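You operate a simulated robot arm through the tools that you are given. There is no shell and no other tool. Be economical: measure what you need, move in short steps, check, and stop when the job is done.

You are at the controls of a simulated two-armed robot. One attempt, no reset.

JOB
Count the size plates on the top of the slat-shelf bench, then put as many of the insulating tapes from the top of the slat-shelf bench on the big table top. Put the white rubber pad on the front end of the big table away on the top of the side table. Put the black visor on the notebook. Open the top bench drawer, fetch the yellow lunch box from the big table top and set it inside, then shut the drawer. Press the white peak key two times. Take the black square weight on the top of the computer desk and put it away on the top of the slat-shelf bench. The order is free. Set down upright: white rubber pad.

The check looks at the end state, three seconds after you hand in, the way a careful person would. Anything else that was tipped, shoved, dropped, spilled or broken makes it a failure.

ROBOT AND FRAMES
Two 7-joint arms with three-finger grippers on one trunk, on a base that drives. Base frame: it is fixed to the floor where the robot stands at the start and does not move with it; the origin is under the middle of the robot, x ahead of it, y to its left, z up; the surface under the hand at the start is at about z = 800. Readings come in mm, rad, newtons and seconds.
The left shoulder is at the start at [70, 146, 1162], the right one opposite. With the tool pointing down near the work surface each hand reaches from about 280 to 680 mm from the robot's upright axis, wherever it stands, measured 20 degrees to its own side. Places, roughly: big table top [-3200, -1100, 800]; black square weight (4x4x4 cm) [-7200, -5800, 800]; black visor (16x6x3 cm) [-2600, -800, 800]; insulating tape (7x7x2 cm) [600, -800, 800]; lunch box [-3500, -250, 750]; notebook [-2750, -750, 750]; size plate [500, -500, 750]; top bench drawer [500, -1200, 600]; top bench drawer inside [600, -1200, 600]; top of the side table [-1400, -5500, 800]; top of the slat-shelf bench [600, -100, 800]; white peak key [-4900, -5800, 1300]; white rubber pad (4x9x8 cm) [-2600, -400, 800]. Payload 2.2 kg a hand.
Tool frame (each hand has its own): the origin (TCP) lies between the finger pads and is the grasp point; the fingertips stand 28 mm ahead of it; z points along the fingers, y is the line along which they close. The gripper opens to 102 mm. The gripper's body begins 71 mm behind the TCP.
Orientation is that of the tool frame in the base frame, as a unit quaternion [w, x, y, z]. With the fingers straight down and closing along the base's y, the tool's x points along the base's -x, its y along +y and its z along -z.

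CONTROLS
- The arms move only by the tool move_arm. It takes "left_increments", "right_increments" or both (then of equal length, played together; a hand with none holds still); each is a list of rows, each a list of 6 numbers: the shift along the tool's x, y, z in mm, then the turn, a rotation vector about the tool's x, y, z in rad. In form: [[tx, ty, tz, rx, ry, rz], ...]. A call has 1 to 12 rows; each row shifts and turns the commanded pose from where the row before left it, along the tool's axes as they then stand. "left_gripper" and "right_gripper" are, for a hand that has rows, the opening, from 0 (shut) to 1 (fully open), set as the call begins (left out, the last holds). Each row takes 0.2 s and may step no farther than 50 mm and 0.15 rad from the row before; otherwise, or with a gripper value out of range, the whole call is refused. Where a pose cannot be reached the arm comes as near as it can. A force on the tool above 40 N (or 10 N above the force at the start of the call, whichever is more), or a blocked arm, ends the call early, and 0.2 s more pass. The fingers move at their own pace and stop on an object; they squeeze with about 30 N. The grip force told is the motor's: it shows also when the fingers shut on nothing. Time passes only in rows, and 0.2 s behind the last, so rows that do not move let the fingers close. The reply holds the time, the measured pose of the TCP, the force on the tool along the base axes, the opening and the grip force, in the units named above and with some noise, with the torque about the TCP (base axes, N m) and any sound that the robot's microphone picked up.
- Cameras (640 x 400 px; columns grow to the right, rows downward): "scene" is now at [131.9, 2.6, 1374.2]; the picture's right is [0.12, -0.99, 0.00], its down [-0.70, -0.09, -0.71] and it looks along [0.71, 0.09, -0.70] (base axes); focal length 214 px, centre (320, 200). "left" rides on the left gripper at [72, 38, -86] in its tool frame; the picture's right is [-0.46, 0.89, 0.00], its down [-0.60, -0.32, -0.73] and it looks along [-0.65, -0.34, 0.68] (tool axes); focal length 256 px, centre (320, 200). "right" rides on the right gripper at [69, 44, -86] in its tool frame; the picture's right is [-0.53, 0.84, 0.00], its down [-0.58, -0.36, -0.73] and it looks along [-0.62, -0.39, 0.68] (tool axes); focal length 256 px, centre (320, 200). There is no depth. A picture from a camera that has moved, and an enlarged one, comes with that camera's place and axes in the base frame and with its lens. The place of the scene camera against the robot may be out by one fixed shift of up to 12 mm in any direction.
- get_image(camera): a new picture of that camera. It takes no simulated time.
- raise_lower(by): slides the trunk up (or, below 0, down) by that many mm; the arms and the scene camera ride with it, the base frame stays. It gives what a move gives, with no picture.
- base_move(legs): drives the robot by 1 to 6 legs, each [ahead, left, turn to the left] in mm, mm and rad, along the robot's own axes; the way and the turn of a leg run together, so that a leg with both is an arc; at most 1500 mm and 3.142 rad a leg. The arms and the cameras ride along, it lands a little off, and it stops where it bumps. It gives what a move gives.
- turn_head(pan, tilt): turns the head with the scene camera to pan (to the left, within 1.501 rad either way) and tilt (down, from -0.506 to 1.204), counted from straight ahead of the robot. It gives what a move gives.
- inspect(camera, box): a new picture of the part [left, top, right, bottom] of that camera's present view, enlarged. It takes no simulated time.
- hand_in(): hands the job in; it is judged then, once.

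Work in short steps. Places have to be worked out from the pictures, the camera data and where the tool is seen: move nearer, look again, correct. Check each grasp and each placing, and mend what went wrong. You have 217 turns and 220 pictures in all, those below and enlarged ones among them. Open the grippers and draw the arms clear of the work before you hand the job in, unless the task says otherwise; then end with one line.

The tools are called after "Emit:" as name(argument=value, ...) on one line, values as JSON. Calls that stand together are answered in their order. move_arm: Moves the arms, as the interface text tells. Its arguments: {"type":"object","properties":{"left_increments":{"type":"array","items":{"type":"array","items":{"type":"number"}}},"left_gripper":{"type":"number"},"right_increments":{"type":"array","items":{"type":"array","items":{"type":"number"}}},"right_gripper":{"type":"number"}},"required":[]} The other tools are called the same way: raise_lower (by) slides the trunk up or down; base_move (legs) drives the base; turn_head (pan, tilt) turns the head that bears the scene camera; get_image (camera) takes a picture; inspect (camera, box) takes an enlarged picture of a part of a camera's view; hand_in () hands the job in.

At the start:

```text
clock: 0.0
left_eef_pos: [538.2, -37.8, 1105.2]
left_orientation: [0.0, 0.0, 1.0, 0.0]
left_contact_force: [-0.3, 0.3, 0.6]
left_torque: [0.02, 0.0, -0.04]
left_width: 101.9
left_grasp_force: 0.0
right_eef_pos: [280.5, -386.1, 1022.4]
right_orientation: [0.0, 0.0, 1.0, 0.001]
right_contact_force: [-0.6, 0.7, 0.4]
right_torque: [0.03, -0.04, -0.03]
right_width: 101.5
right_grasp_force: 0.1
trunk travel left (down, up): [-700.0, 240.0]
robot x, y, heading: [-6.3, -0.6, -0.001]
head pan, tilt: [0.124, 0.778]
```

scene: 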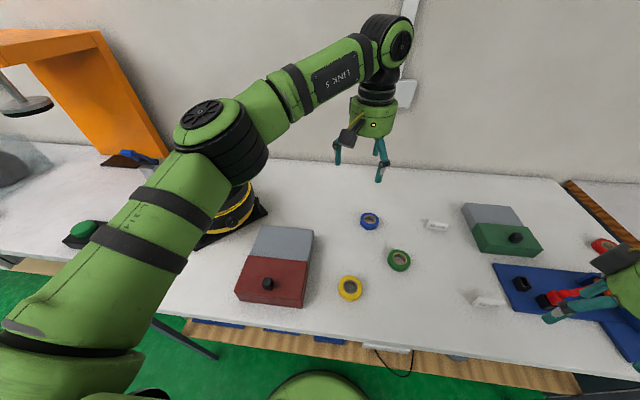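
right: 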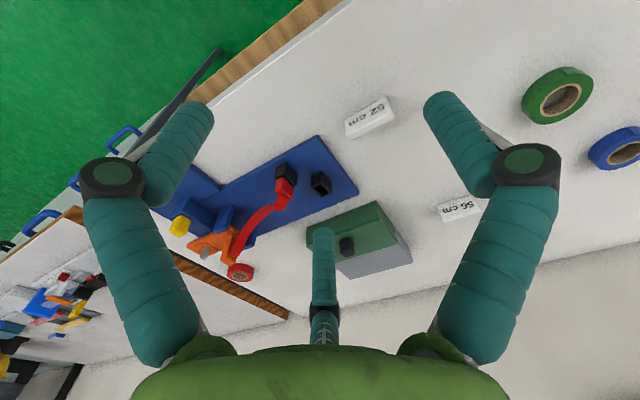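
left: 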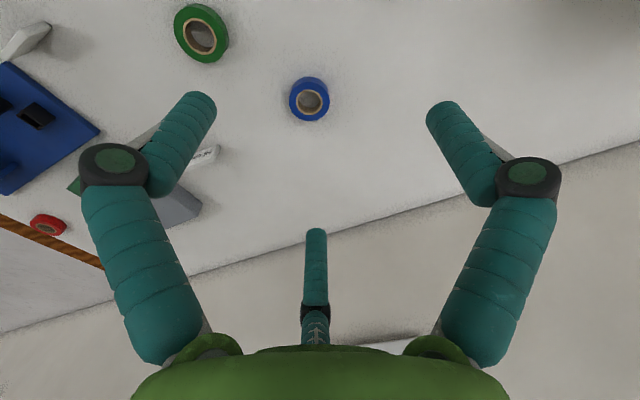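

I see at least two size plates and several tapes (blue, green, yellow, red). I turn the head along the bench to count them all.

Emit:
turn_head(pan=-0.7, tilt=0.7)

Emit:
get_image(camera="scene")

Emit:
turn_head(pan=0.8, tilt=0.6)

Emit:
get_image(camera="scene")

```text
clock: 1.1
left_eef_pos: [539.2, -38.2, 1105.4]
left_orientation: [0.001, 0.001, 1.0, 0.0]
left_contact_force: [-0.4, 0.1, 0.3]
left_torque: [-0.02, 0.01, -0.01]
left_width: 101.8
left_grasp_force: 0.0
right_eef_pos: [280.8, -385.7, 1021.7]
right_orientation: [-0.001, -0.001, 1.0, 0.0]
right_contact_force: [0.1, -0.5, -0.3]
right_torque: [-0.05, 0.01, 0.05]
right_width: 101.6
right_grasp_force: 0.1
trunk travel left (down, up): [-700.0, 240.0]
robot x, y, heading: [0.5, 2.9, -0.005]
head pan, tilt: [-0.7, 0.7]
```

```text
216 pictures are left
camera scene: at [115.9, -62.1, 1380.7], right [-0.64, -0.77, 0.0], down [-0.49, 0.41, -0.76], along [0.59, -0.49, -0.64], focal length 214 px, centre (320, 200)
```

scene: 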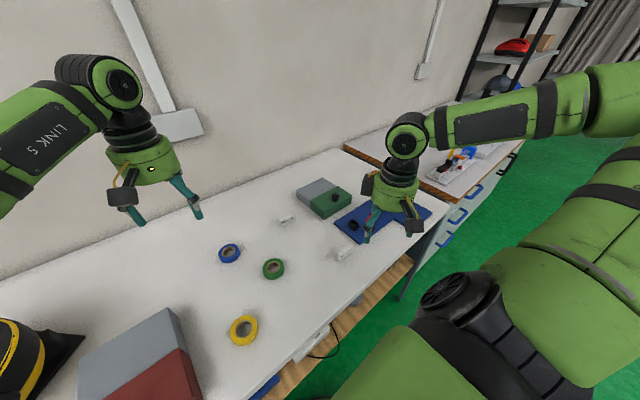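

```text
clock: 2.8
left_eef_pos: [538.6, -37.9, 1105.5]
left_orientation: [0.0, -0.001, 1.0, 0.0]
left_contact_force: [0.2, 0.0, 0.1]
left_torque: [0.03, 0.01, -0.04]
left_width: 102.0
left_grasp_force: 0.1
right_eef_pos: [281.2, -386.7, 1021.4]
right_orientation: [0.0, 0.0, 1.0, 0.0]
right_contact_force: [-0.2, 0.2, -0.3]
right_torque: [-0.01, -0.01, -0.03]
right_width: 101.7
right_grasp_force: 0.1
trunk travel left (down, up): [-700.0, 240.0]
robot x, y, heading: [0.1, 1.3, -0.005]
head pan, tilt: [0.799, 0.6]
```

```text
215 pictures are left
camera scene: at [112.6, 55.8, 1389.4], right [0.72, -0.7, 0.0], down [-0.39, -0.4, -0.83], along [0.58, 0.59, -0.56], focal length 214 px, centre (320, 200)
```

scene: 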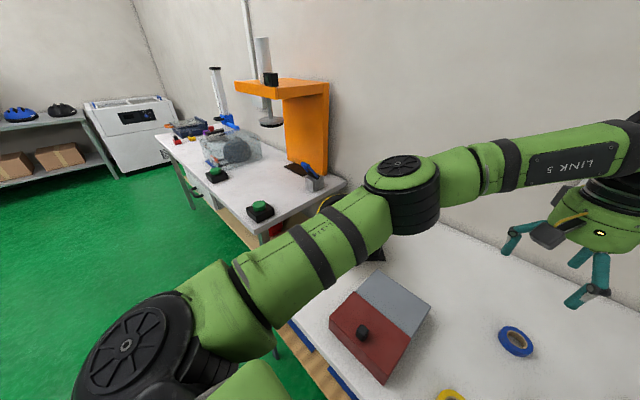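

Two plates are seen so far. I back off and look from a distance to see the entire bench.

Emit:
base_move(legs=[[-500, 0, 0]])

Emit:
turn_head(pan=0.0, tilt=0.5)

Emit:
get_image(camera="scene")

Emit:
get_image(camera="left")

Emit:
turn_head(pan=-0.8, tilt=0.5)

Emit:
get_image(camera="scene")

```text
clock: 5.7
left_eef_pos: [30.4, -42.9, 1105.0]
left_orientation: [0.001, 0.008, 1.0, 0.0]
left_contact_force: [0.8, 1.0, 0.1]
left_torque: [0.01, -0.02, 0.02]
left_width: 101.7
left_grasp_force: 0.1
right_eef_pos: [-233.5, -386.3, 1022.2]
right_orientation: [0.0, 0.009, 1.0, 0.0]
right_contact_force: [0.3, 0.9, -0.3]
right_torque: [0.0, 0.01, 0.01]
right_width: 101.9
right_grasp_force: 0.1
trunk travel left (down, up): [-700.0, 240.0]
robot x, y, heading: [-510.5, 6.5, -0.023]
head pan, tilt: [0.799, 0.6]
```

```text
clock: 6.9
left_eef_pos: [29.8, -41.9, 1104.1]
left_orientation: [0.0, 0.009, 1.0, 0.0]
left_contact_force: [0.2, 0.0, -0.2]
left_torque: [0.0, -0.01, 0.03]
left_width: 101.8
left_grasp_force: 0.0
right_eef_pos: [-235.6, -386.7, 1021.9]
right_orientation: [0.001, 0.009, 1.0, 0.0]
right_contact_force: [0.5, 0.1, 1.0]
right_torque: [-0.01, -0.01, -0.01]
right_width: 101.8
right_grasp_force: 0.1
trunk travel left (down, up): [-700.0, 240.0]
robot x, y, heading: [-509.7, 0.2, -0.019]
head pan, tilt: [0.0, 0.499]
```

```text
214 pictures are left
camera scene: at [-367.0, -5.4, 1398.4], right [-0.02, -1.0, 0.0], down [-0.48, 0.01, -0.88], along [0.88, -0.01, -0.48], focal length 214 px, centre (320, 200)
```

scene: 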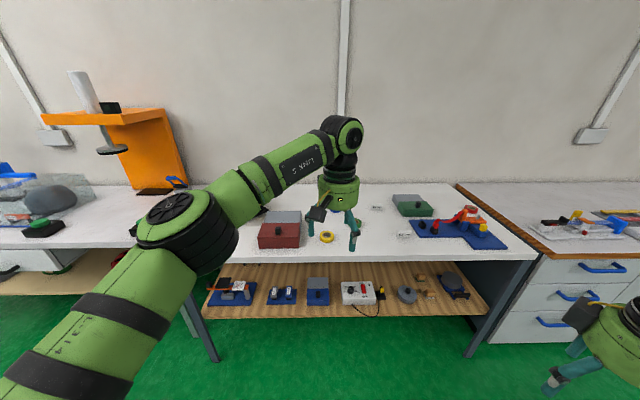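

```text
213 pictures are left
camera left: at [-41.3, -3.4, 1191.9], right [0.48, 0.88, 0.0], down [0.6, -0.33, 0.73], along [0.64, -0.35, -0.68], focal length 256 px, centre (320, 200)
```

left: 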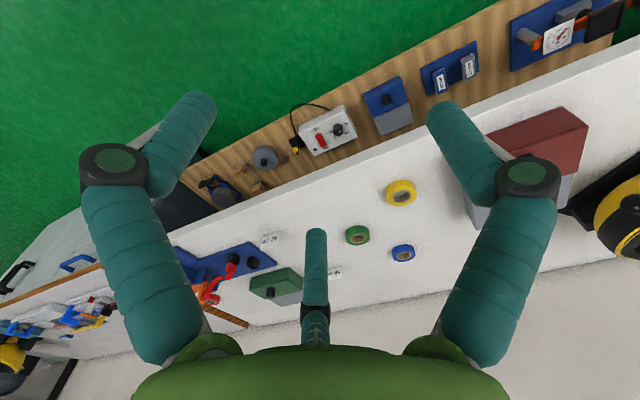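

```text
clock: 8.0
left_eef_pos: [29.5, -42.5, 1105.3]
left_orientation: [0.0, 0.009, 1.0, 0.0]
left_contact_force: [0.6, -0.6, -0.7]
left_torque: [-0.01, -0.05, 0.01]
left_width: 102.0
left_grasp_force: 0.0
right_eef_pos: [-235.2, -386.7, 1022.1]
right_orientation: [0.0, 0.009, 1.0, 0.0]
right_contact_force: [0.3, -0.4, 0.3]
right_torque: [-0.03, 0.01, -0.03]
right_width: 101.9
right_grasp_force: 0.0
trunk travel left (down, up): [-700.0, 240.0]
robot x, y, heading: [-508.9, 3.2, -0.019]
head pan, tilt: [-0.799, 0.499]
```

```text
212 pictures are left
camera scene: at [-395.6, -70.2, 1398.5], right [-0.73, -0.69, 0.0], down [-0.33, 0.35, -0.88], along [0.6, -0.64, -0.48], focal length 214 px, centre (320, 200)
```

scene: 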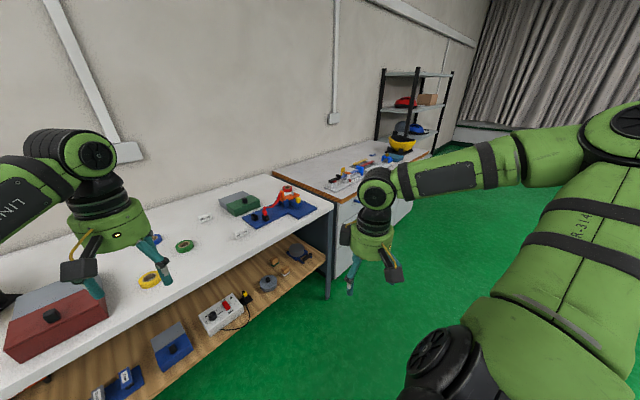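

Two plates visible so far; the left end is hidden by the left arm. I look there from a shifted position with the left arm raised away.

Emit:
base_move(legs=[[0, 500, 0]])

Emit:
turn_head(pan=-0.35, tilt=0.5)

Emit:
get_image(camera="scene")

Emit:
get_image(camera="right")

Emit:
get_image(camera="left")

```text
clock: 10.9
left_eef_pos: [37.4, 443.5, 1103.9]
left_orientation: [0.0, 0.011, 1.0, 0.0]
left_contact_force: [0.0, -0.4, -0.1]
left_torque: [-0.01, -0.01, -0.02]
left_width: 102.0
left_grasp_force: 0.1
right_eef_pos: [-226.7, 101.9, 1021.2]
right_orientation: [0.0, 0.011, 1.0, 0.0]
right_contact_force: [1.1, 0.1, 0.1]
right_torque: [0.03, -0.01, -0.01]
right_width: 102.1
right_grasp_force: 0.1
trunk travel left (down, up): [-700.0, 240.0]
robot x, y, heading: [-500.8, 493.0, -0.019]
head pan, tilt: [-0.799, 0.499]
```

```text
clock: 11.8
left_eef_pos: [37.5, 444.6, 1104.3]
left_orientation: [0.0, 0.011, 1.0, 0.001]
left_contact_force: [0.6, 0.1, -0.6]
left_torque: [0.03, 0.01, 0.01]
left_width: 102.1
left_grasp_force: 0.2
right_eef_pos: [-226.3, 102.0, 1021.1]
right_orientation: [0.0, 0.011, 1.0, -0.001]
right_contact_force: [-0.1, 0.9, 0.2]
right_torque: [0.04, -0.01, 0.0]
right_width: 101.9
right_grasp_force: 0.0
trunk travel left (down, up): [-700.0, 240.0]
robot x, y, heading: [-502.8, 487.4, -0.021]
head pan, tilt: [-0.351, 0.499]
```

```text
211 pictures are left
camera scene: at [-364.1, 451.8, 1398.5], right [-0.36, -0.93, 0.0], down [-0.45, 0.17, -0.88], along [0.82, -0.32, -0.48], focal length 214 px, centre (320, 200)
```

scene: 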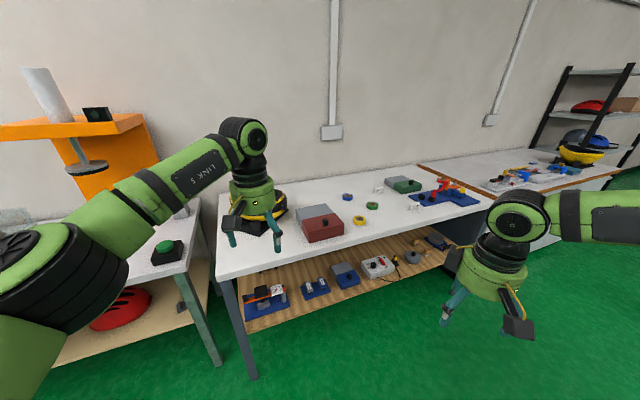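

```text
210 pictures are left
camera right: at [-295.7, 146.8, 1108.0], right [0.55, 0.83, 0.0], down [0.57, -0.38, 0.73], along [0.61, -0.4, -0.68], focal length 256 px, centre (320, 200)
```

right: 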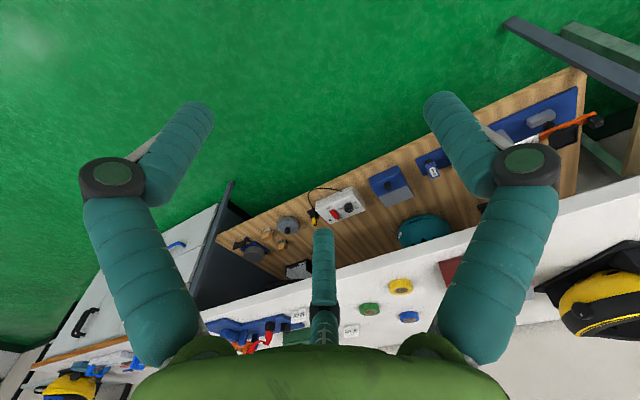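

```text
209 pictures are left
camera left: at [-32.3, 483.9, 1191.9], right [0.48, 0.88, 0.0], down [0.6, -0.33, 0.73], along [0.64, -0.35, -0.68], focal length 256 px, centre (320, 200)
```

left: 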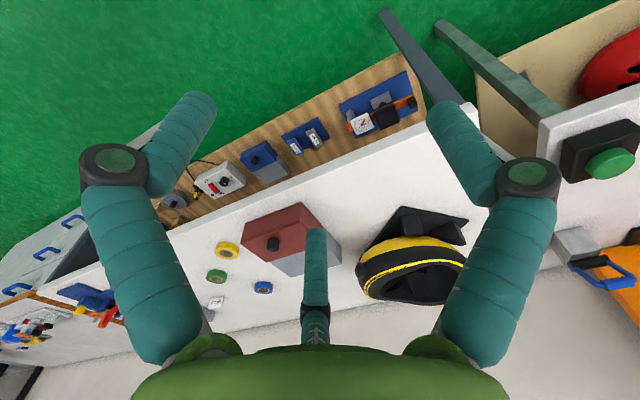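

The left end shows no plates: two plates in total so far (52 cm, 56 cm). I drive right to look at the drawer cabinet and the right end of the bench.

Emit:
base_move(legs=[[0, -1200, 0], [0, -400, 0.02]])

Emit:
turn_head(pan=0.0, tilt=0.55)

Emit:
get_image(camera="scene")

Emit:
get_image(camera="left")

Emit:
get_image(camera="right")

```text
clock: 20.0
left_eef_pos: [-18.8, -1159.4, 1104.5]
left_orientation: [0.0, 0.014, 1.0, 0.0]
left_contact_force: [0.0, 0.4, -0.4]
left_torque: [0.01, -0.02, 0.01]
left_width: 101.9
left_grasp_force: 0.2
right_eef_pos: [-283.9, -1498.8, 1021.5]
right_orientation: [0.0, 0.014, 1.0, -0.001]
right_contact_force: [0.1, -0.1, 0.4]
right_torque: [0.01, 0.01, 0.01]
right_width: 101.8
right_grasp_force: 0.1
trunk travel left (down, up): [-700.0, 240.0]
robot x, y, heading: [-556.9, -1105.3, -0.028]
head pan, tilt: [-0.351, 0.499]
```

```text
clock: 20.8
left_eef_pos: [-18.0, -1161.7, 1105.7]
left_orientation: [0.0, 0.014, 1.0, 0.0]
left_contact_force: [-0.1, -0.4, 0.5]
left_torque: [-0.02, -0.01, -0.01]
left_width: 102.0
left_grasp_force: 0.1
right_eef_pos: [-286.4, -1501.3, 1021.7]
right_orientation: [0.0, 0.014, 1.0, 0.0]
right_contact_force: [-0.6, -0.2, 0.3]
right_torque: [0.01, 0.02, 0.06]
right_width: 102.2
right_grasp_force: 0.1
trunk travel left (down, up): [-700.0, 240.0]
robot x, y, heading: [-555.9, -1107.7, -0.025]
head pan, tilt: [0.0, 0.55]
```

```text
208 pictures are left
camera scene: at [-414.7, -1119.3, 1393.9], right [-0.03, -1.0, 0.0], down [-0.52, 0.01, -0.85], along [0.85, -0.02, -0.52], focal length 214 px, centre (320, 200)
```

scene: 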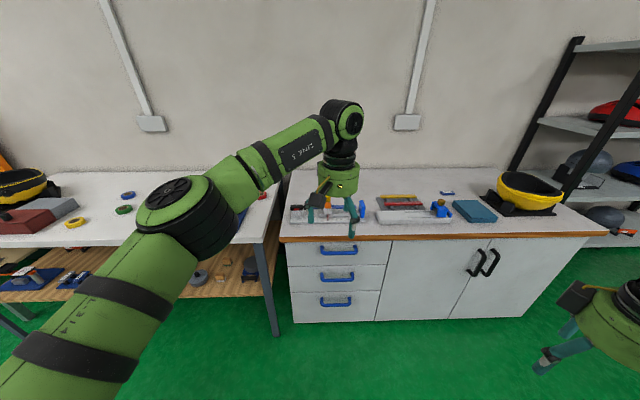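

```text
207 pictures are left
camera left: at [-88.0, -1120.5, 1192.0], right [0.49, 0.87, 0.0], down [0.6, -0.33, 0.73], along [0.64, -0.36, -0.68], focal length 256 px, centre (320, 200)
```

left: 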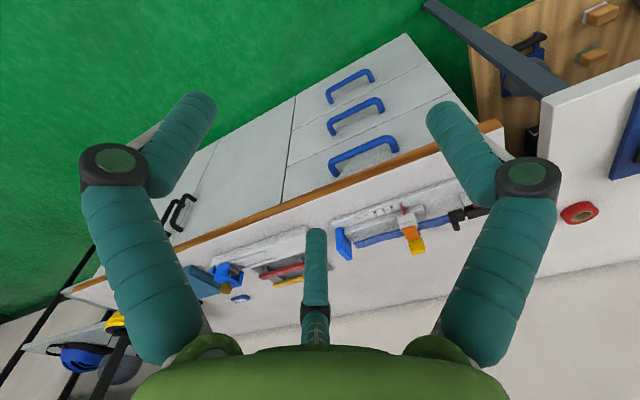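

```text
206 pictures are left
camera right: at [-353.8, -1455.9, 1108.0], right [0.56, 0.83, 0.0], down [0.57, -0.38, 0.73], along [0.61, -0.41, -0.68], focal length 256 px, centre (320, 200)
```

right: 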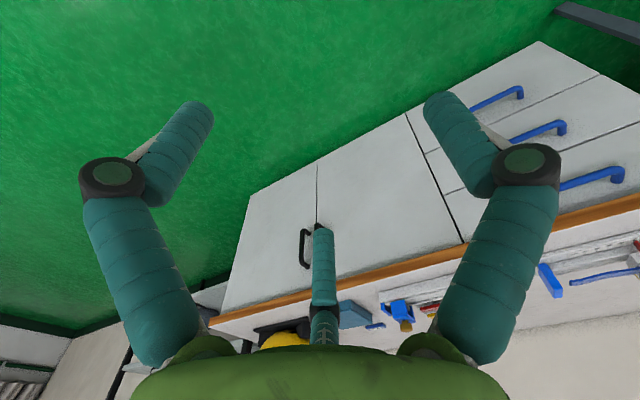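

There are four tapes (blue, green, yellow, red) and two plates, so two tapes move. The top drawer handle is at about (262,-1212,733). I turn the right hand to point forward, closing vertically.

Emit:
move_arm(right_increments=[[0, 0, 0, 0, -0.143, 0], [0, 0, 0, 0, -0.143, 0], [0, 0, 0, 0, -0.143, 0], [0, 0, 0, 0, -0.143, 0], [0, 0, 0, 0, -0.143, 0], [0, 0, 0, 0, -0.143, 0], [0, 0, 0, 0, -0.143, 0], [0, 0, 0, 0, -0.143, 0], [0, 0, 0, 0, -0.143, 0], [0, 0, 0, 0, -0.143, 0], [0, 0, 0, 0, -0.1408, 0]])

Emit:
move_arm(right_increments=[[0, 0, 0, 0, 0, 0.143], [0, 0, 0, 0, 0, 0.143], [0, 0, 0, 0, 0, 0.143], [0, 0, 0, 0, 0, 0.143], [0, 0, 0, 0, 0, 0.143], [0, 0, 0, 0, 0, 0.143], [0, 0, 0, 0, 0, 0.143], [0, 0, 0, 0, 0, 0.143], [0, 0, 0, 0, 0, 0.143], [0, 0, 0, 0, 0, 0.143], [0, 0, 0, 0, 0, 0.1408]])

Emit:
raise_lower(by=-250)

Emit:
get_image(camera="right")

```text
clock: 23.2
left_eef_pos: [-17.9, -1160.3, 1105.4]
left_orientation: [0.0, 0.013, 1.0, 0.0]
left_contact_force: [0.8, -0.7, -0.4]
left_torque: [0.02, 0.01, 0.02]
left_width: 101.8
left_grasp_force: 0.0
right_eef_pos: [-258.7, -1555.8, 1032.7]
right_orientation: [0.708, 0.01, 0.706, -0.011]
right_contact_force: [-0.4, 0.4, -0.5]
right_torque: [0.0, 0.02, 0.03]
right_width: 101.8
right_grasp_force: 0.0
right hand out of reach, approached as far as the arm can: row 3, 4, 5, 6, 7
trunk travel left (down, up): [-700.0, 240.0]
robot x, y, heading: [-556.7, -1107.5, -0.029]
head pan, tilt: [0.0, 0.55]
```

```text
clock: 25.6
left_eef_pos: [-17.5, -1160.9, 1104.4]
left_orientation: [0.0, 0.014, 1.0, 0.0]
left_contact_force: [-0.1, 0.0, -0.5]
left_torque: [-0.02, 0.0, -0.04]
left_width: 102.2
left_grasp_force: 0.1
right_eef_pos: [-258.1, -1556.3, 1032.9]
right_orientation: [0.507, 0.508, 0.492, 0.493]
right_contact_force: [0.0, -0.3, -0.4]
right_torque: [-0.01, -0.03, 0.02]
right_width: 101.8
right_grasp_force: 0.1
trunk travel left (down, up): [-700.0, 240.0]
robot x, y, heading: [-554.8, -1107.8, -0.029]
head pan, tilt: [0.0, 0.55]
```

```text
clock: 28.2
left_eef_pos: [-18.4, -1159.6, 855.5]
left_orientation: [0.0, 0.014, 1.0, 0.0]
left_contact_force: [0.4, 0.5, -0.1]
left_torque: [-0.03, -0.01, -0.01]
left_width: 102.2
left_grasp_force: 0.2
right_eef_pos: [-259.5, -1555.9, 782.0]
right_orientation: [0.507, 0.507, 0.493, 0.493]
right_contact_force: [-0.7, 0.9, 0.8]
right_torque: [0.03, -0.01, -0.01]
right_width: 102.0
right_grasp_force: 0.1
trunk travel left (down, up): [-450.0, 490.0]
robot x, y, heading: [-556.4, -1106.6, -0.03]
head pan, tilt: [0.0, 0.55]
```

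```text
205 pictures are left
camera right: at [-343.7, -1485.0, 825.1], right [-0.02, -0.53, 0.85], down [-0.75, -0.56, -0.36], along [0.66, -0.64, -0.39], focal length 256 px, centre (320, 200)
```

right: 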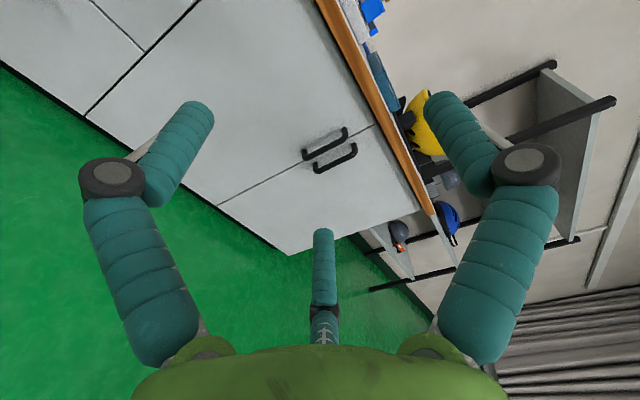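

The hand points forward. I tuck the left hand back and up, then drive closer to the drawer.

Emit:
move_arm(left_increments=[[40, 0, -40, 0, 0, 0], [40, 0, -40, 0, 0, 0], [40, 0, -40, 0, 0, 0], [40, 0, -30, 0, 0, 0], [40, 0, 0, 0, 0, 0]])

Emit:
base_move(legs=[[200, 250, 0.03]])

Emit:
turn_head(pan=-0.5, tilt=0.6)

Emit:
get_image(camera="scene")

Emit:
get_image(camera="right")

```text
refused: row 1 steps farther than a row can; nothing moved
```

```text
clock: 30.4
left_eef_pos: [192.6, -893.6, 854.7]
left_orientation: [0.0, 0.003, 1.0, 0.0]
left_contact_force: [-0.3, 0.3, -0.3]
left_torque: [0.0, -0.03, 0.02]
left_width: 102.1
left_grasp_force: 0.0
right_eef_pos: [-40.7, -1294.2, 781.9]
right_orientation: [0.502, 0.501, 0.499, 0.498]
right_contact_force: [0.2, -0.2, -0.6]
right_torque: [-0.02, 0.0, -0.03]
right_width: 101.9
right_grasp_force: 0.1
trunk travel left (down, up): [-450.0, 490.0]
robot x, y, heading: [-349.7, -848.4, -0.006]
head pan, tilt: [0.0, 0.55]
```

```text
clock: 31.3
left_eef_pos: [191.4, -893.5, 855.1]
left_orientation: [0.001, 0.002, 1.0, 0.0]
left_contact_force: [0.5, 0.4, 0.1]
left_torque: [0.0, 0.01, 0.0]
left_width: 102.1
left_grasp_force: 0.1
right_eef_pos: [-41.0, -1294.1, 781.5]
right_orientation: [0.503, 0.501, 0.499, 0.497]
right_contact_force: [-0.1, 0.1, -0.4]
right_torque: [0.04, 0.0, -0.02]
right_width: 102.0
right_grasp_force: 0.1
trunk travel left (down, up): [-450.0, 490.0]
robot x, y, heading: [-344.2, -852.9, -0.008]
head pan, tilt: [-0.499, 0.6]
```

```text
204 pictures are left
camera scene: at [-218.5, -902.7, 1139.4], right [-0.48, -0.88, 0.0], down [-0.49, 0.27, -0.83], along [0.72, -0.4, -0.56], focal length 214 px, centre (320, 200)
```

scene: 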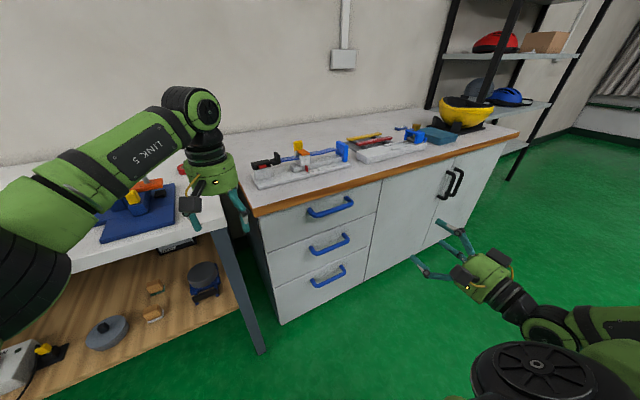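

```text
203 pictures are left
camera right: at [-127.0, -1225.0, 825.0], right [0.0, -0.53, 0.85], down [-0.73, -0.57, -0.36], along [0.68, -0.62, -0.39], focal length 256 px, centre (320, 200)
```

right: 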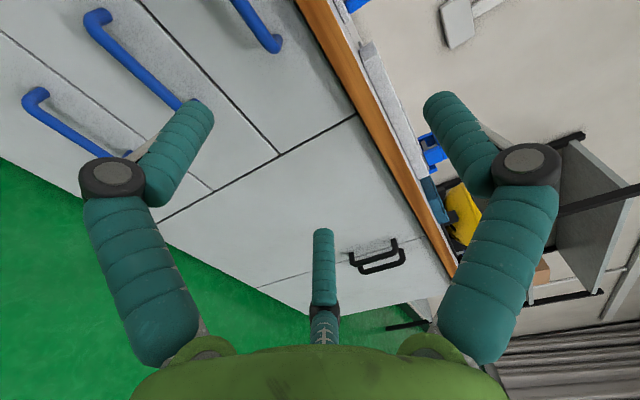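

I tuck the left hand back and line the right hand up with the handle (about y −1207, z 727).

Emit:
move_arm(left_increments=[[30, 0, -35, 0, 0, 0], [30, 0, -35, 0, 0, 0], [30, 0, -35, 0, 0, 0], [30, 0, -30, 0, 0, 0], [40, 0, 0, 0, 0, 0], [40, 0, 0, 0, 0, 0]], right_increments=[[30, -18, 0, 0, 0, 0], [30, -18, 0, 0, 0, 0], [26, -18, 0, 0, 0, 0], [0, 0, 45, 0, 0, 0], [0, 0, 45, 0, 0, 0], [0, 0, 45, 0, 0, 0]])

Emit:
get_image(camera="right")

Emit:
inspect(camera="scene", box=[220, 130, 480, 300])

```text
clock: 32.7
left_eef_pos: [-8.0, -891.6, 989.1]
left_orientation: [0.001, 0.003, 1.0, -0.001]
left_contact_force: [-0.3, -0.1, 0.1]
left_torque: [0.0, -0.03, 0.0]
left_width: 101.8
left_grasp_force: 0.0
right_eef_pos: [95.1, -1210.5, 725.7]
right_orientation: [0.502, 0.502, 0.498, 0.498]
right_contact_force: [-0.6, 0.2, -0.9]
right_torque: [-0.01, -0.02, 0.02]
right_width: 101.9
right_grasp_force: 0.0
trunk travel left (down, up): [-450.0, 490.0]
robot x, y, heading: [-341.7, -851.6, -0.003]
head pan, tilt: [-0.499, 0.6]
```

```text
202 pictures are left
camera right: at [8.6, -1140.6, 770.3], right [0.0, -0.53, 0.85], down [-0.74, -0.57, -0.36], along [0.68, -0.62, -0.39], focal length 256 px, centre (320, 200)
```

right: 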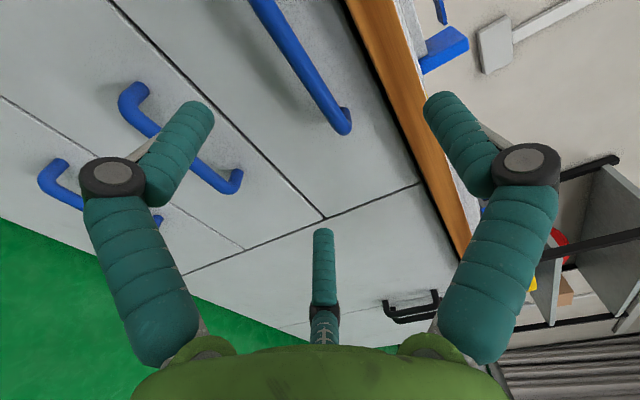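

```text
2.35 times, centred on (350, 215) of scene
camera zoom: at [-218.9, -903.1, 1139.4], right [-0.48, -0.88, 0.0], down [-0.49, 0.27, -0.83], along [0.72, -0.4, -0.56], focal length 505 px, centre (249, 165)
```

zoom: 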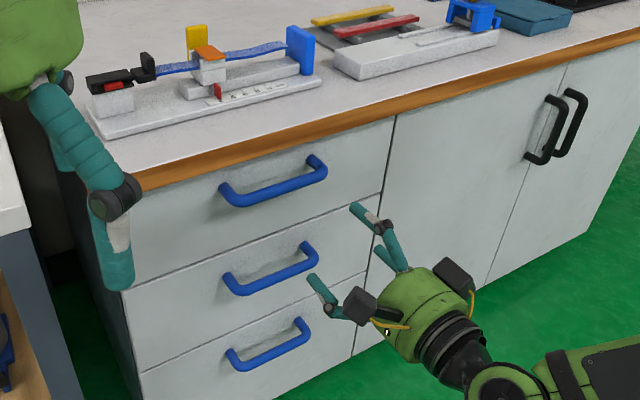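

The handle bar is at about z 716. I lower slightly and advance toward it.

Emit:
move_arm(right_increments=[[0, -8, 30, 0, 0, 0], [0, 0, 38, 0, 0, 0], [0, 0, 38, 0, 0, 0], [0, 0, 30, 0, 0, 0]])

Emit:
get_image(camera="right")

Emit:
inspect(camera="scene", box=[260, 150, 420, 270])

```text
clock: 33.7
left_eef_pos: [-5.9, -891.8, 989.1]
left_orientation: [0.0, 0.003, 1.0, 0.0]
left_contact_force: [-0.4, 0.2, 0.8]
left_torque: [0.0, 0.02, 0.01]
left_width: 102.4
left_grasp_force: 0.0
right_eef_pos: [232.5, -1212.5, 718.0]
right_orientation: [0.502, 0.502, 0.499, 0.497]
right_contact_force: [0.3, 0.0, -0.5]
right_torque: [0.02, 0.04, 0.03]
right_width: 102.0
right_grasp_force: 0.0
trunk travel left (down, up): [-450.0, 490.0]
robot x, y, heading: [-346.8, -852.4, -0.002]
head pan, tilt: [-0.499, 0.6]
```

```text
200 pictures are left
camera right: at [145.7, -1142.4, 760.8], right [0.0, -0.53, 0.85], down [-0.74, -0.57, -0.36], along [0.68, -0.62, -0.39], focal length 256 px, centre (320, 200)
```

right: 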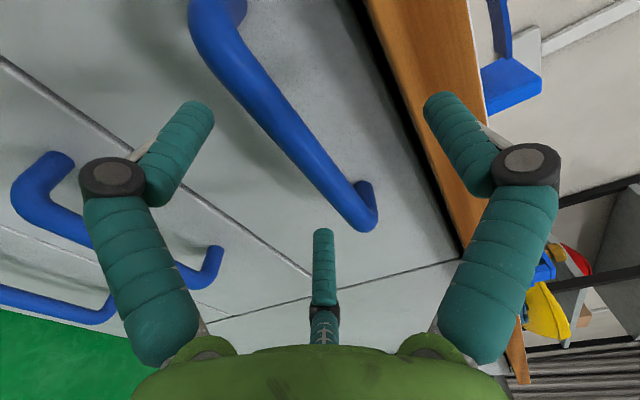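

```text
3.33 times, centred on (340, 210) of scene
camera zoom: at [-218.1, -902.8, 1139.3], right [-0.48, -0.88, 0.0], down [-0.49, 0.27, -0.82], along [0.72, -0.4, -0.57], focal length 715 px, centre (253, 167)
```

zoom: 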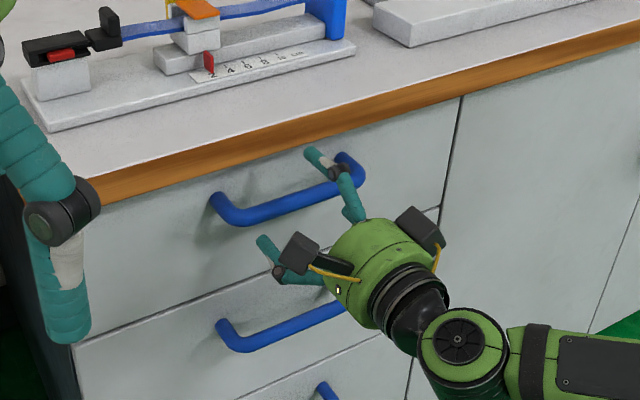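

The bar triangulates to about x 275, z 709. I go 37 mm further, 8 mm down, and close.

Emit:
move_arm(right_increments=[[0, -8, 18, 0, 0, 0], [0, 0, 19, 0, 0, 0]])

Emit:
move_arm(right_increments=[[0, 0, 0, 0, 0, 0], [0, 0, 0, 0, 0, 0], [0, 0, 0, 0, 0, 0]], right_gripper=0)

Emit:
inspect(camera="scene", box=[260, 150, 420, 270])

```text
clock: 34.3
left_eef_pos: [-7.5, -891.5, 989.9]
left_orientation: [-0.001, 0.004, 1.0, 0.0]
left_contact_force: [0.4, -0.6, -1.0]
left_torque: [-0.02, 0.09, 0.02]
left_width: 102.0
left_grasp_force: 0.1
right_eef_pos: [257.2, -1209.5, 712.8]
right_orientation: [0.505, 0.5, 0.495, 0.499]
right_contact_force: [-17.4, 0.7, 3.1]
right_torque: [0.2, -1.17, 0.02]
right_width: 102.3
right_grasp_force: 0.4
trunk travel left (down, up): [-450.0, 490.0]
robot x, y, heading: [-351.3, -851.5, -0.008]
head pan, tilt: [-0.499, 0.6]
stopped in row 2 (right hand): the force on the tool passed its limit at 51 N (the readings are from after the stop); the commanded pose is now the measured one
```

```text
clock: 34.6
left_eef_pos: [-14.1, -892.8, 992.0]
left_orientation: [0.005, 0.004, 1.0, 0.0]
left_contact_force: [-0.9, -0.5, 0.0]
left_torque: [0.03, 0.01, -0.01]
left_width: 101.8
left_grasp_force: 0.1
right_eef_pos: [249.5, -1211.1, 717.4]
right_orientation: [0.507, 0.497, 0.494, 0.501]
right_contact_force: [-48.9, 1.3, 3.4]
right_torque: [0.51, -2.84, -0.01]
right_width: 80.3
right_grasp_force: 30.2
trunk travel left (down, up): [-450.0, 490.0]
robot x, y, heading: [-349.1, -850.1, -0.014]
head pan, tilt: [-0.499, 0.6]
stopped in row 1 (right hand): the force on the tool passed its limit at 45 N (the readings are from after the stop); the commanded pose is now the measured one
```

```text
3.33 times, centred on (340, 210) of scene
camera zoom: at [-227.9, -903.6, 1140.4], right [-0.49, -0.87, 0.0], down [-0.49, 0.28, -0.83], along [0.72, -0.4, -0.56], focal length 715 px, centre (253, 167)
```

zoom: 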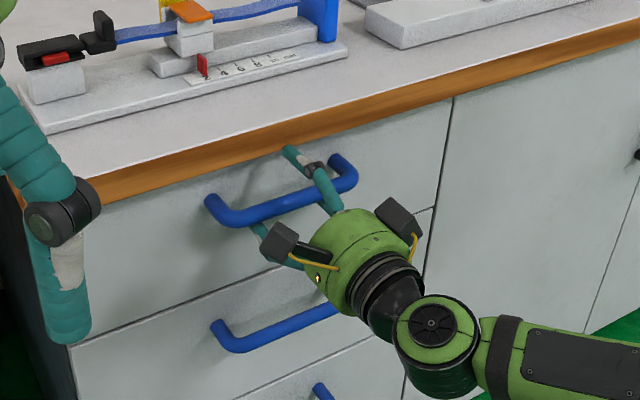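

The fingertips touched the drawer front. I retreat 12 mm and close on the bar.

Emit:
move_arm(right_increments=[[0, 0, -6, 0, 0, 0], [0, 0, -5, 0, 0, 0], [0, 0, 0, 0, 0, 0], [0, 0, 0, 0, 0, 0]], right_gripper=0.3)

Emit:
inspect(camera="scene", box=[260, 150, 420, 270])

Emit:
get_image(camera="right")

```text
clock: 35.6
left_eef_pos: [-4.3, -892.8, 987.8]
left_orientation: [-0.003, 0.003, 1.0, 0.0]
left_contact_force: [-0.4, 0.1, -0.9]
left_torque: [0.0, -0.03, 0.03]
left_width: 102.0
left_grasp_force: 0.0
right_eef_pos: [247.9, -1210.2, 706.0]
right_orientation: [0.501, 0.503, 0.498, 0.498]
right_contact_force: [3.6, 0.1, -20.9]
right_torque: [-0.08, 0.2, -0.36]
right_width: 36.6
right_grasp_force: 4.6
trunk travel left (down, up): [-450.0, 490.0]
robot x, y, heading: [-349.3, -850.8, -0.009]
head pan, tilt: [-0.499, 0.6]
```

```text
3.33 times, centred on (340, 210) of scene
camera zoom: at [-215.2, -905.0, 1138.6], right [-0.49, -0.87, 0.0], down [-0.5, 0.28, -0.82], along [0.72, -0.4, -0.57], focal length 715 px, centre (253, 167)
```

zoom: 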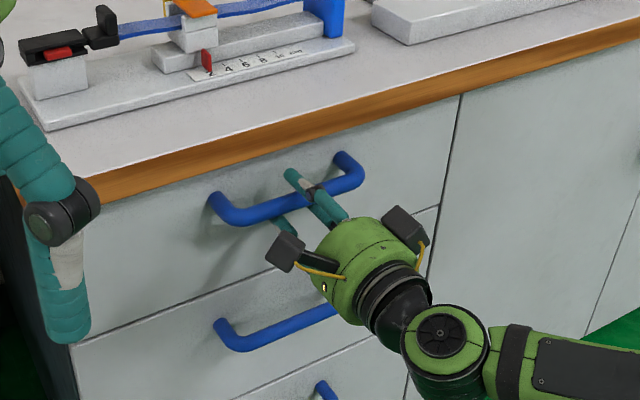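

```text
196 pictures are left
camera right: at [161.8, -1141.3, 750.6], right [0.0, -0.54, 0.84], down [-0.74, -0.57, -0.36], along [0.68, -0.62, -0.39], focal length 256 px, centre (320, 200)
```

right: 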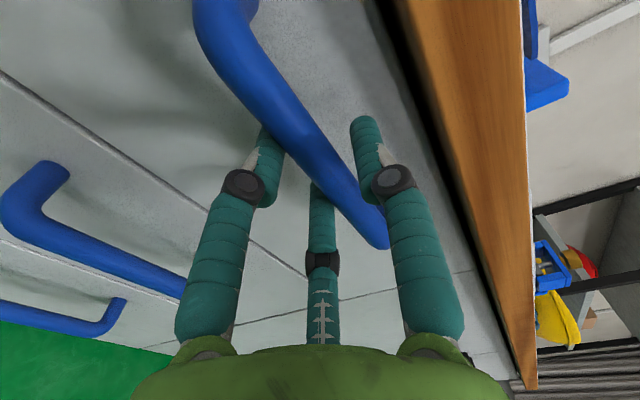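

The bar is between the fingers, pressing the lower one. I lower 8 mm and close fully.

Emit:
move_arm(right_increments=[[0, -8, 0, 0, 0, 0], [0, 0, 0, 0, 0, 0], [0, 0, 0, 0, 0, 0]], right_gripper=0.0)

Emit:
get_image(camera="right")

```text
clock: 36.4
left_eef_pos: [-5.1, -892.8, 988.8]
left_orientation: [-0.001, 0.003, 1.0, 0.0]
left_contact_force: [0.0, 0.7, 0.2]
left_torque: [0.02, -0.01, 0.0]
left_width: 102.0
left_grasp_force: 0.0
right_eef_pos: [247.6, -1209.2, 704.5]
right_orientation: [0.504, 0.499, 0.496, 0.501]
right_contact_force: [2.6, 4.1, -10.4]
right_torque: [0.02, 0.07, 0.97]
right_width: 27.1
right_grasp_force: 44.5
trunk travel left (down, up): [-450.0, 490.0]
robot x, y, heading: [-347.9, -846.7, -0.005]
head pan, tilt: [-0.499, 0.6]
```

```text
195 pictures are left
camera right: at [161.2, -1139.9, 747.2], right [-0.01, -0.53, 0.85], down [-0.73, -0.57, -0.37], along [0.68, -0.62, -0.38], focal length 256 px, centre (320, 200)
```

right: 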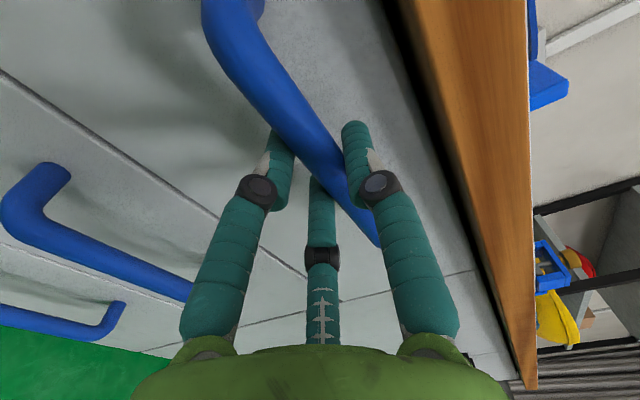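

Gripped. I pull the drawer out in steps.

Emit:
move_arm(right_increments=[[0, 0, -25, 0, 0, 0], [0, 0, -30, 0, 0, 0], [0, 0, -30, 0, 0, 0], [0, 0, -30, 0, 0, 0], [0, 0, -30, 0, 0, 0]])

Emit:
get_image(camera="scene")

```text
clock: 37.6
left_eef_pos: [-7.3, -890.5, 989.6]
left_orientation: [0.0, 0.004, 1.0, -0.001]
left_contact_force: [0.5, -0.1, -0.6]
left_torque: [0.03, -0.01, 0.02]
left_width: 101.8
left_grasp_force: 0.1
right_eef_pos: [100.7, -1208.6, 705.1]
right_orientation: [0.507, 0.497, 0.494, 0.501]
right_contact_force: [-0.9, 7.7, 9.0]
right_torque: [0.31, 0.12, -0.95]
right_width: 27.0
right_grasp_force: 44.3
trunk travel left (down, up): [-450.0, 490.0]
robot x, y, heading: [-346.8, -850.5, -0.013]
head pan, tilt: [-0.499, 0.6]
```

```text
194 pictures are left
camera scene: at [-220.6, -901.3, 1139.8], right [-0.49, -0.87, 0.0], down [-0.49, 0.27, -0.83], along [0.72, -0.4, -0.56], focal length 214 px, centre (320, 200)
```

scene: 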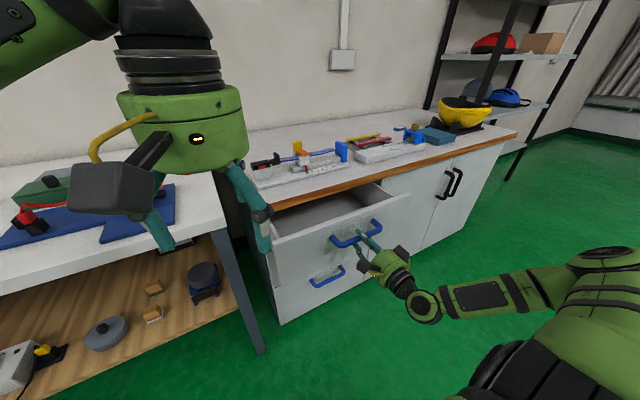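

The drawer opens well. I keep pulling.

Emit:
move_arm(right_increments=[[0, 0, -25, 0, 0, 0], [0, 0, -30, 0, 0, 0], [0, 0, -30, 0, 0, 0], [0, 0, -30, 0, 0, 0]])

Emit:
get_image(camera="scene")

```text
clock: 38.6
left_eef_pos: [-8.3, -890.1, 989.6]
left_orientation: [0.0, 0.004, 1.0, -0.001]
left_contact_force: [-0.2, -0.1, 0.1]
left_torque: [-0.03, -0.04, 0.0]
left_width: 101.7
left_grasp_force: 0.0
right_eef_pos: [-14.4, -1209.2, 703.9]
right_orientation: [0.507, 0.496, 0.495, 0.502]
right_contact_force: [-2.2, 6.7, 18.0]
right_torque: [0.1, -0.15, 0.41]
right_width: 26.9
right_grasp_force: 45.2
trunk travel left (down, up): [-450.0, 490.0]
robot x, y, heading: [-346.4, -849.8, -0.009]
head pan, tilt: [-0.499, 0.6]
```

```text
193 pictures are left
camera scene: at [-221.1, -900.7, 1139.9], right [-0.49, -0.87, 0.0], down [-0.49, 0.27, -0.83], along [0.72, -0.4, -0.56], focal length 214 px, centre (320, 200)
```

scene: 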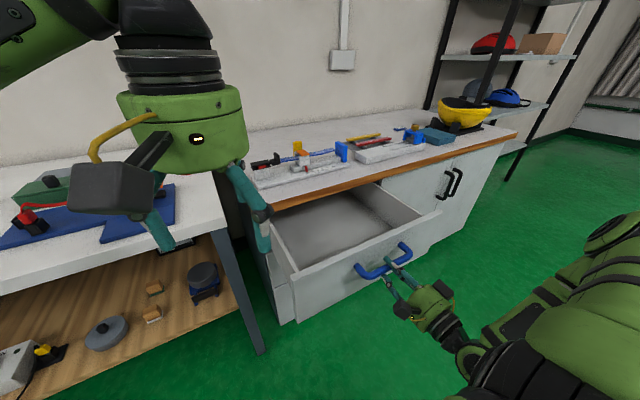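

Open by ~260 mm. I pull a bit more, then let go and back off.

Emit:
move_arm(right_increments=[[0, 0, -20, 0, 0, 0], [0, 0, -20, 0, 0, 0], [0, 0, -20, 0, 0, 0]])

Emit:
move_arm(right_increments=[[0, 0, 0, 0, 0, 0], [0, 0, 0, 0, 0, 0], [0, 0, -20, 0, 0, 0], [0, 0, -30, 0, 0, 0], [0, 0, -30, 0, 0, 0]], right_gripper=0.8)

Emit:
get_image(camera="scene")

```text
clock: 39.4
left_eef_pos: [-9.1, -891.4, 991.7]
left_orientation: [0.001, 0.004, 1.0, -0.001]
left_contact_force: [-0.5, -0.1, 0.7]
left_torque: [0.01, -0.01, -0.03]
left_width: 102.0
left_grasp_force: 0.1
right_eef_pos: [-75.4, -1208.1, 705.1]
right_orientation: [0.51, 0.494, 0.492, 0.504]
right_contact_force: [-0.7, -6.3, 35.0]
right_torque: [0.28, -0.28, 1.39]
right_width: 26.9
right_grasp_force: 45.0
trunk travel left (down, up): [-450.0, 490.0]
robot x, y, heading: [-345.1, -851.4, -0.015]
head pan, tilt: [-0.499, 0.6]
```

```text
clock: 40.6
left_eef_pos: [-6.0, -893.3, 988.3]
left_orientation: [-0.001, 0.004, 1.0, 0.001]
left_contact_force: [-0.3, 1.0, 0.3]
left_torque: [0.02, -0.06, 0.04]
left_width: 101.9
left_grasp_force: 0.1
right_eef_pos: [-154.4, -1206.1, 698.1]
right_orientation: [0.505, 0.499, 0.496, 0.5]
right_contact_force: [0.9, 0.6, -0.5]
right_torque: [0.02, 0.0, 0.06]
right_width: 81.6
right_grasp_force: 0.0
trunk travel left (down, up): [-450.0, 490.0]
robot x, y, heading: [-347.6, -852.5, -0.006]
head pan, tilt: [-0.499, 0.6]
```

```text
192 pictures are left
camera scene: at [-219.6, -903.3, 1139.4], right [-0.49, -0.87, 0.0], down [-0.49, 0.27, -0.83], along [0.72, -0.4, -0.56], focal length 214 px, centre (320, 200)
```

scene: 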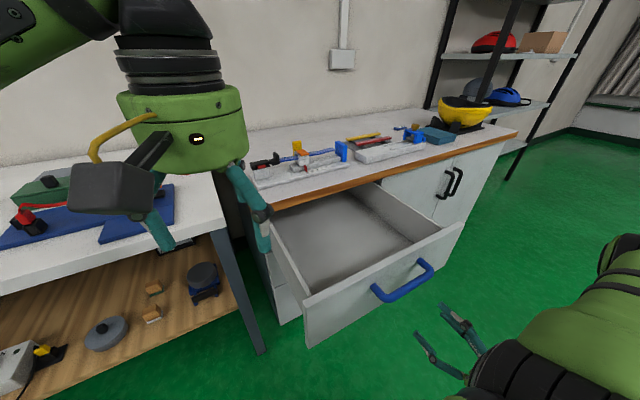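

The drawer is fully open and empty. I back away, turn the right hand down again and raise the trunk, then go for the tapes.

Emit:
base_move(legs=[[-200, 0, 0], [0, 850, 0]])

Emit:
raise_lower(by=250)

Emit:
move_arm(right_increments=[[0, 0, 0, 0, 0, -0.143], [0, 0, 0, 0, 0, -0.143], [0, 0, 0, 0, 0, -0.143], [0, 0, 0, 0, 0, -0.143], [0, 0, 0, 0, 0, -0.143], [0, 0, 0, 0, 0, -0.143], [0, 0, 0, 0, 0, -0.143], [0, 0, 0, 0, 0, -0.143], [0, 0, 0, 0, 0, -0.143], [0, 0, 0, 0, 0, -0.143], [0, 0, 0, 0, 0, -0.1408]])

Emit:
move_arm(right_increments=[[0, 0, 30, 0, 0.143, 0], [0, 0, 30, 0, 0.143, 0], [0, 0, 30, 0, 0.143, 0], [0, 0, 0, 0, 0.143, 0], [0, 0, 0, 0, 0.143, 0], [0, 0, 0, 0, 0.143, 0], [0, 0, 0, 0, 0.143, 0], [0, 0, 0, 0, 0.143, 0], [0, 0, 0, 0, 0.143, 0], [0, 0, 0, 0, 0.143, 0], [0, 0, 0, 0, 0.1408, 0]], right_gripper=1)

```text
clock: 46.2
left_eef_pos: [-205.8, -46.3, 988.8]
left_orientation: [-0.001, -0.005, 1.0, 0.0]
left_contact_force: [0.4, 0.3, -0.2]
left_torque: [0.0, 0.02, 0.01]
left_width: 101.6
left_grasp_force: 0.1
right_eef_pos: [-347.0, -363.7, 698.7]
right_orientation: [0.501, 0.495, 0.5, 0.504]
right_contact_force: [-0.6, 0.5, -0.3]
right_torque: [0.01, -0.01, -0.01]
right_width: 81.5
right_grasp_force: 0.0
trunk travel left (down, up): [-450.0, 490.0]
robot x, y, heading: [-545.4, -9.1, 0.007]
head pan, tilt: [-0.499, 0.6]
```

```text
clock: 48.8
left_eef_pos: [-204.2, -46.7, 1237.5]
left_orientation: [0.0, -0.005, 1.0, -0.001]
left_contact_force: [-0.3, -0.3, -0.1]
left_torque: [0.02, -0.01, 0.03]
left_width: 102.0
left_grasp_force: 0.1
right_eef_pos: [-347.1, -363.4, 948.0]
right_orientation: [0.501, 0.495, 0.5, 0.504]
right_contact_force: [-0.2, 0.7, -0.9]
right_torque: [-0.01, 0.0, 0.0]
right_width: 81.3
right_grasp_force: 0.1
trunk travel left (down, up): [-700.0, 240.0]
robot x, y, heading: [-546.8, -11.6, 0.01]
head pan, tilt: [-0.499, 0.6]
```

```text
clock: 51.2
left_eef_pos: [-204.5, -45.9, 1239.0]
left_orientation: [-0.002, -0.005, 1.0, 0.0]
left_contact_force: [1.0, 0.6, 0.4]
left_torque: [0.0, -0.02, -0.03]
left_width: 102.1
left_grasp_force: 0.0
right_eef_pos: [-347.5, -363.5, 949.5]
right_orientation: [0.711, -0.004, 0.704, 0.002]
right_contact_force: [-0.1, -0.3, -0.4]
right_torque: [0.01, 0.0, -0.05]
right_width: 81.5
right_grasp_force: 0.1
trunk travel left (down, up): [-700.0, 240.0]
robot x, y, heading: [-545.5, -10.6, 0.01]
head pan, tilt: [-0.499, 0.6]
```

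```text
clock: 53.6
left_eef_pos: [-204.1, -47.5, 1238.3]
left_orientation: [-0.001, -0.006, 1.0, 0.001]
left_contact_force: [0.3, 0.5, 0.0]
left_torque: [0.02, 0.03, 0.04]
left_width: 102.1
left_grasp_force: 0.0
right_eef_pos: [-255.6, -440.0, 867.4]
right_orientation: [0.006, -0.005, 1.0, 0.006]
right_contact_force: [0.0, 0.4, -0.1]
right_torque: [-0.01, 0.02, 0.02]
right_width: 101.9
right_grasp_force: 0.1
right hand out of reach, approached as far as the arm can: row 2, 3, 4, 5, 6, 10, 11
trunk travel left (down, up): [-700.0, 240.0]
robot x, y, heading: [-544.0, -12.1, 0.012]
head pan, tilt: [-0.499, 0.6]
```

Both hands point down. I raise the right hand, lower the left, and drive to the bench in front of the tapes.

Emit:
move_arm(left_increments=[[0, 0, 40, 0, 0, 0], [0, 0, 40, 0, 0, 0], [0, 0, 40, 0, 0, 0], [0, 40, 40, 0, 0, 0]], right_increments=[[0, 0, -40, 0, 0, 0], [0, 0, -40, 0, 0, 0], [0, 0, -30, 0, 0, 0], [0, 0, -20, 0, 0, 0]])

Emit:
base_move(legs=[[480, -50, -0.01]])

Emit:
turn_head(pan=-0.1, tilt=0.85)

Emit:
get_image(camera="scene")

Emit:
get_image(camera="right")

Emit:
get_image(camera="left")

```text
refused: row 4 steps farther than a row can; nothing moved
```

```text
clock: 56.5
left_eef_pos: [270.5, -102.6, 1238.6]
left_orientation: [0.0, 0.004, 1.0, 0.0]
left_contact_force: [0.2, 0.2, -0.2]
left_torque: [0.02, 0.0, 0.02]
left_width: 102.2
left_grasp_force: 0.1
right_eef_pos: [211.5, -495.7, 867.2]
right_orientation: [0.008, 0.005, 1.0, 0.004]
right_contact_force: [0.1, -0.7, -0.5]
right_torque: [0.0, 0.01, 0.0]
right_width: 101.9
right_grasp_force: 0.1
trunk travel left (down, up): [-700.0, 240.0]
robot x, y, heading: [-70.9, -60.8, -0.01]
head pan, tilt: [-0.499, 0.6]
```

```text
clock: 57.4
left_eef_pos: [271.8, -102.5, 1239.8]
left_orientation: [-0.001, 0.004, 1.0, 0.001]
left_contact_force: [0.6, 0.3, 0.4]
left_torque: [0.01, -0.02, 0.0]
left_width: 101.9
left_grasp_force: 0.0
right_eef_pos: [212.9, -495.7, 867.1]
right_orientation: [0.008, 0.005, 1.0, 0.004]
right_contact_force: [0.1, 0.0, 0.2]
right_torque: [0.0, 0.0, 0.03]
right_width: 102.2
right_grasp_force: 0.1
trunk travel left (down, up): [-700.0, 240.0]
robot x, y, heading: [-65.4, -65.1, -0.01]
head pan, tilt: [-0.099, 0.85]
```

```text
191 pictures are left
camera scene: at [60.3, -79.6, 1368.5], right [-0.11, -0.99, 0.0], down [-0.75, 0.08, -0.66], along [0.66, -0.07, -0.75], focal length 214 px, centre (320, 200)
```

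scene: 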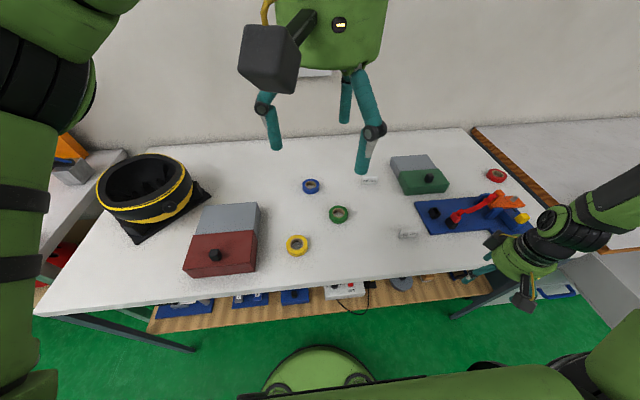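

```text
190 pictures are left
camera right: at [141.8, -452.5, 953.1], right [0.54, 0.84, 0.02], down [0.56, -0.38, 0.74], along [0.62, -0.39, -0.68], focal length 256 px, centre (320, 200)
```

right: 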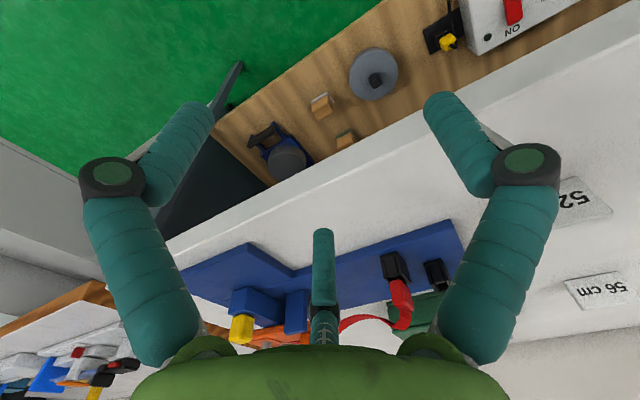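

```text
189 pictures are left
camera left: at [201.6, -64.9, 1326.1], right [0.47, 0.88, 0.0], down [0.6, -0.32, 0.73], along [0.64, -0.34, -0.68], focal length 256 px, centre (320, 200)
```

left: 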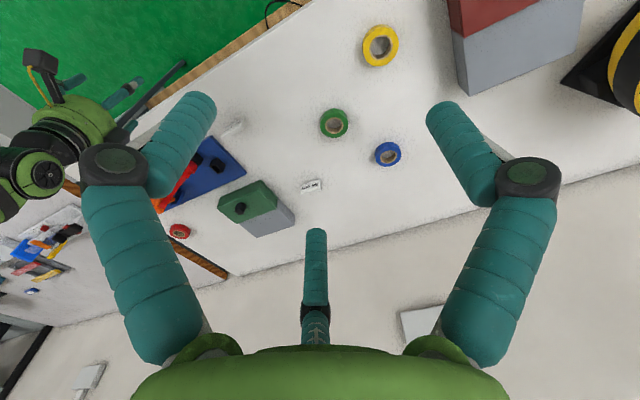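

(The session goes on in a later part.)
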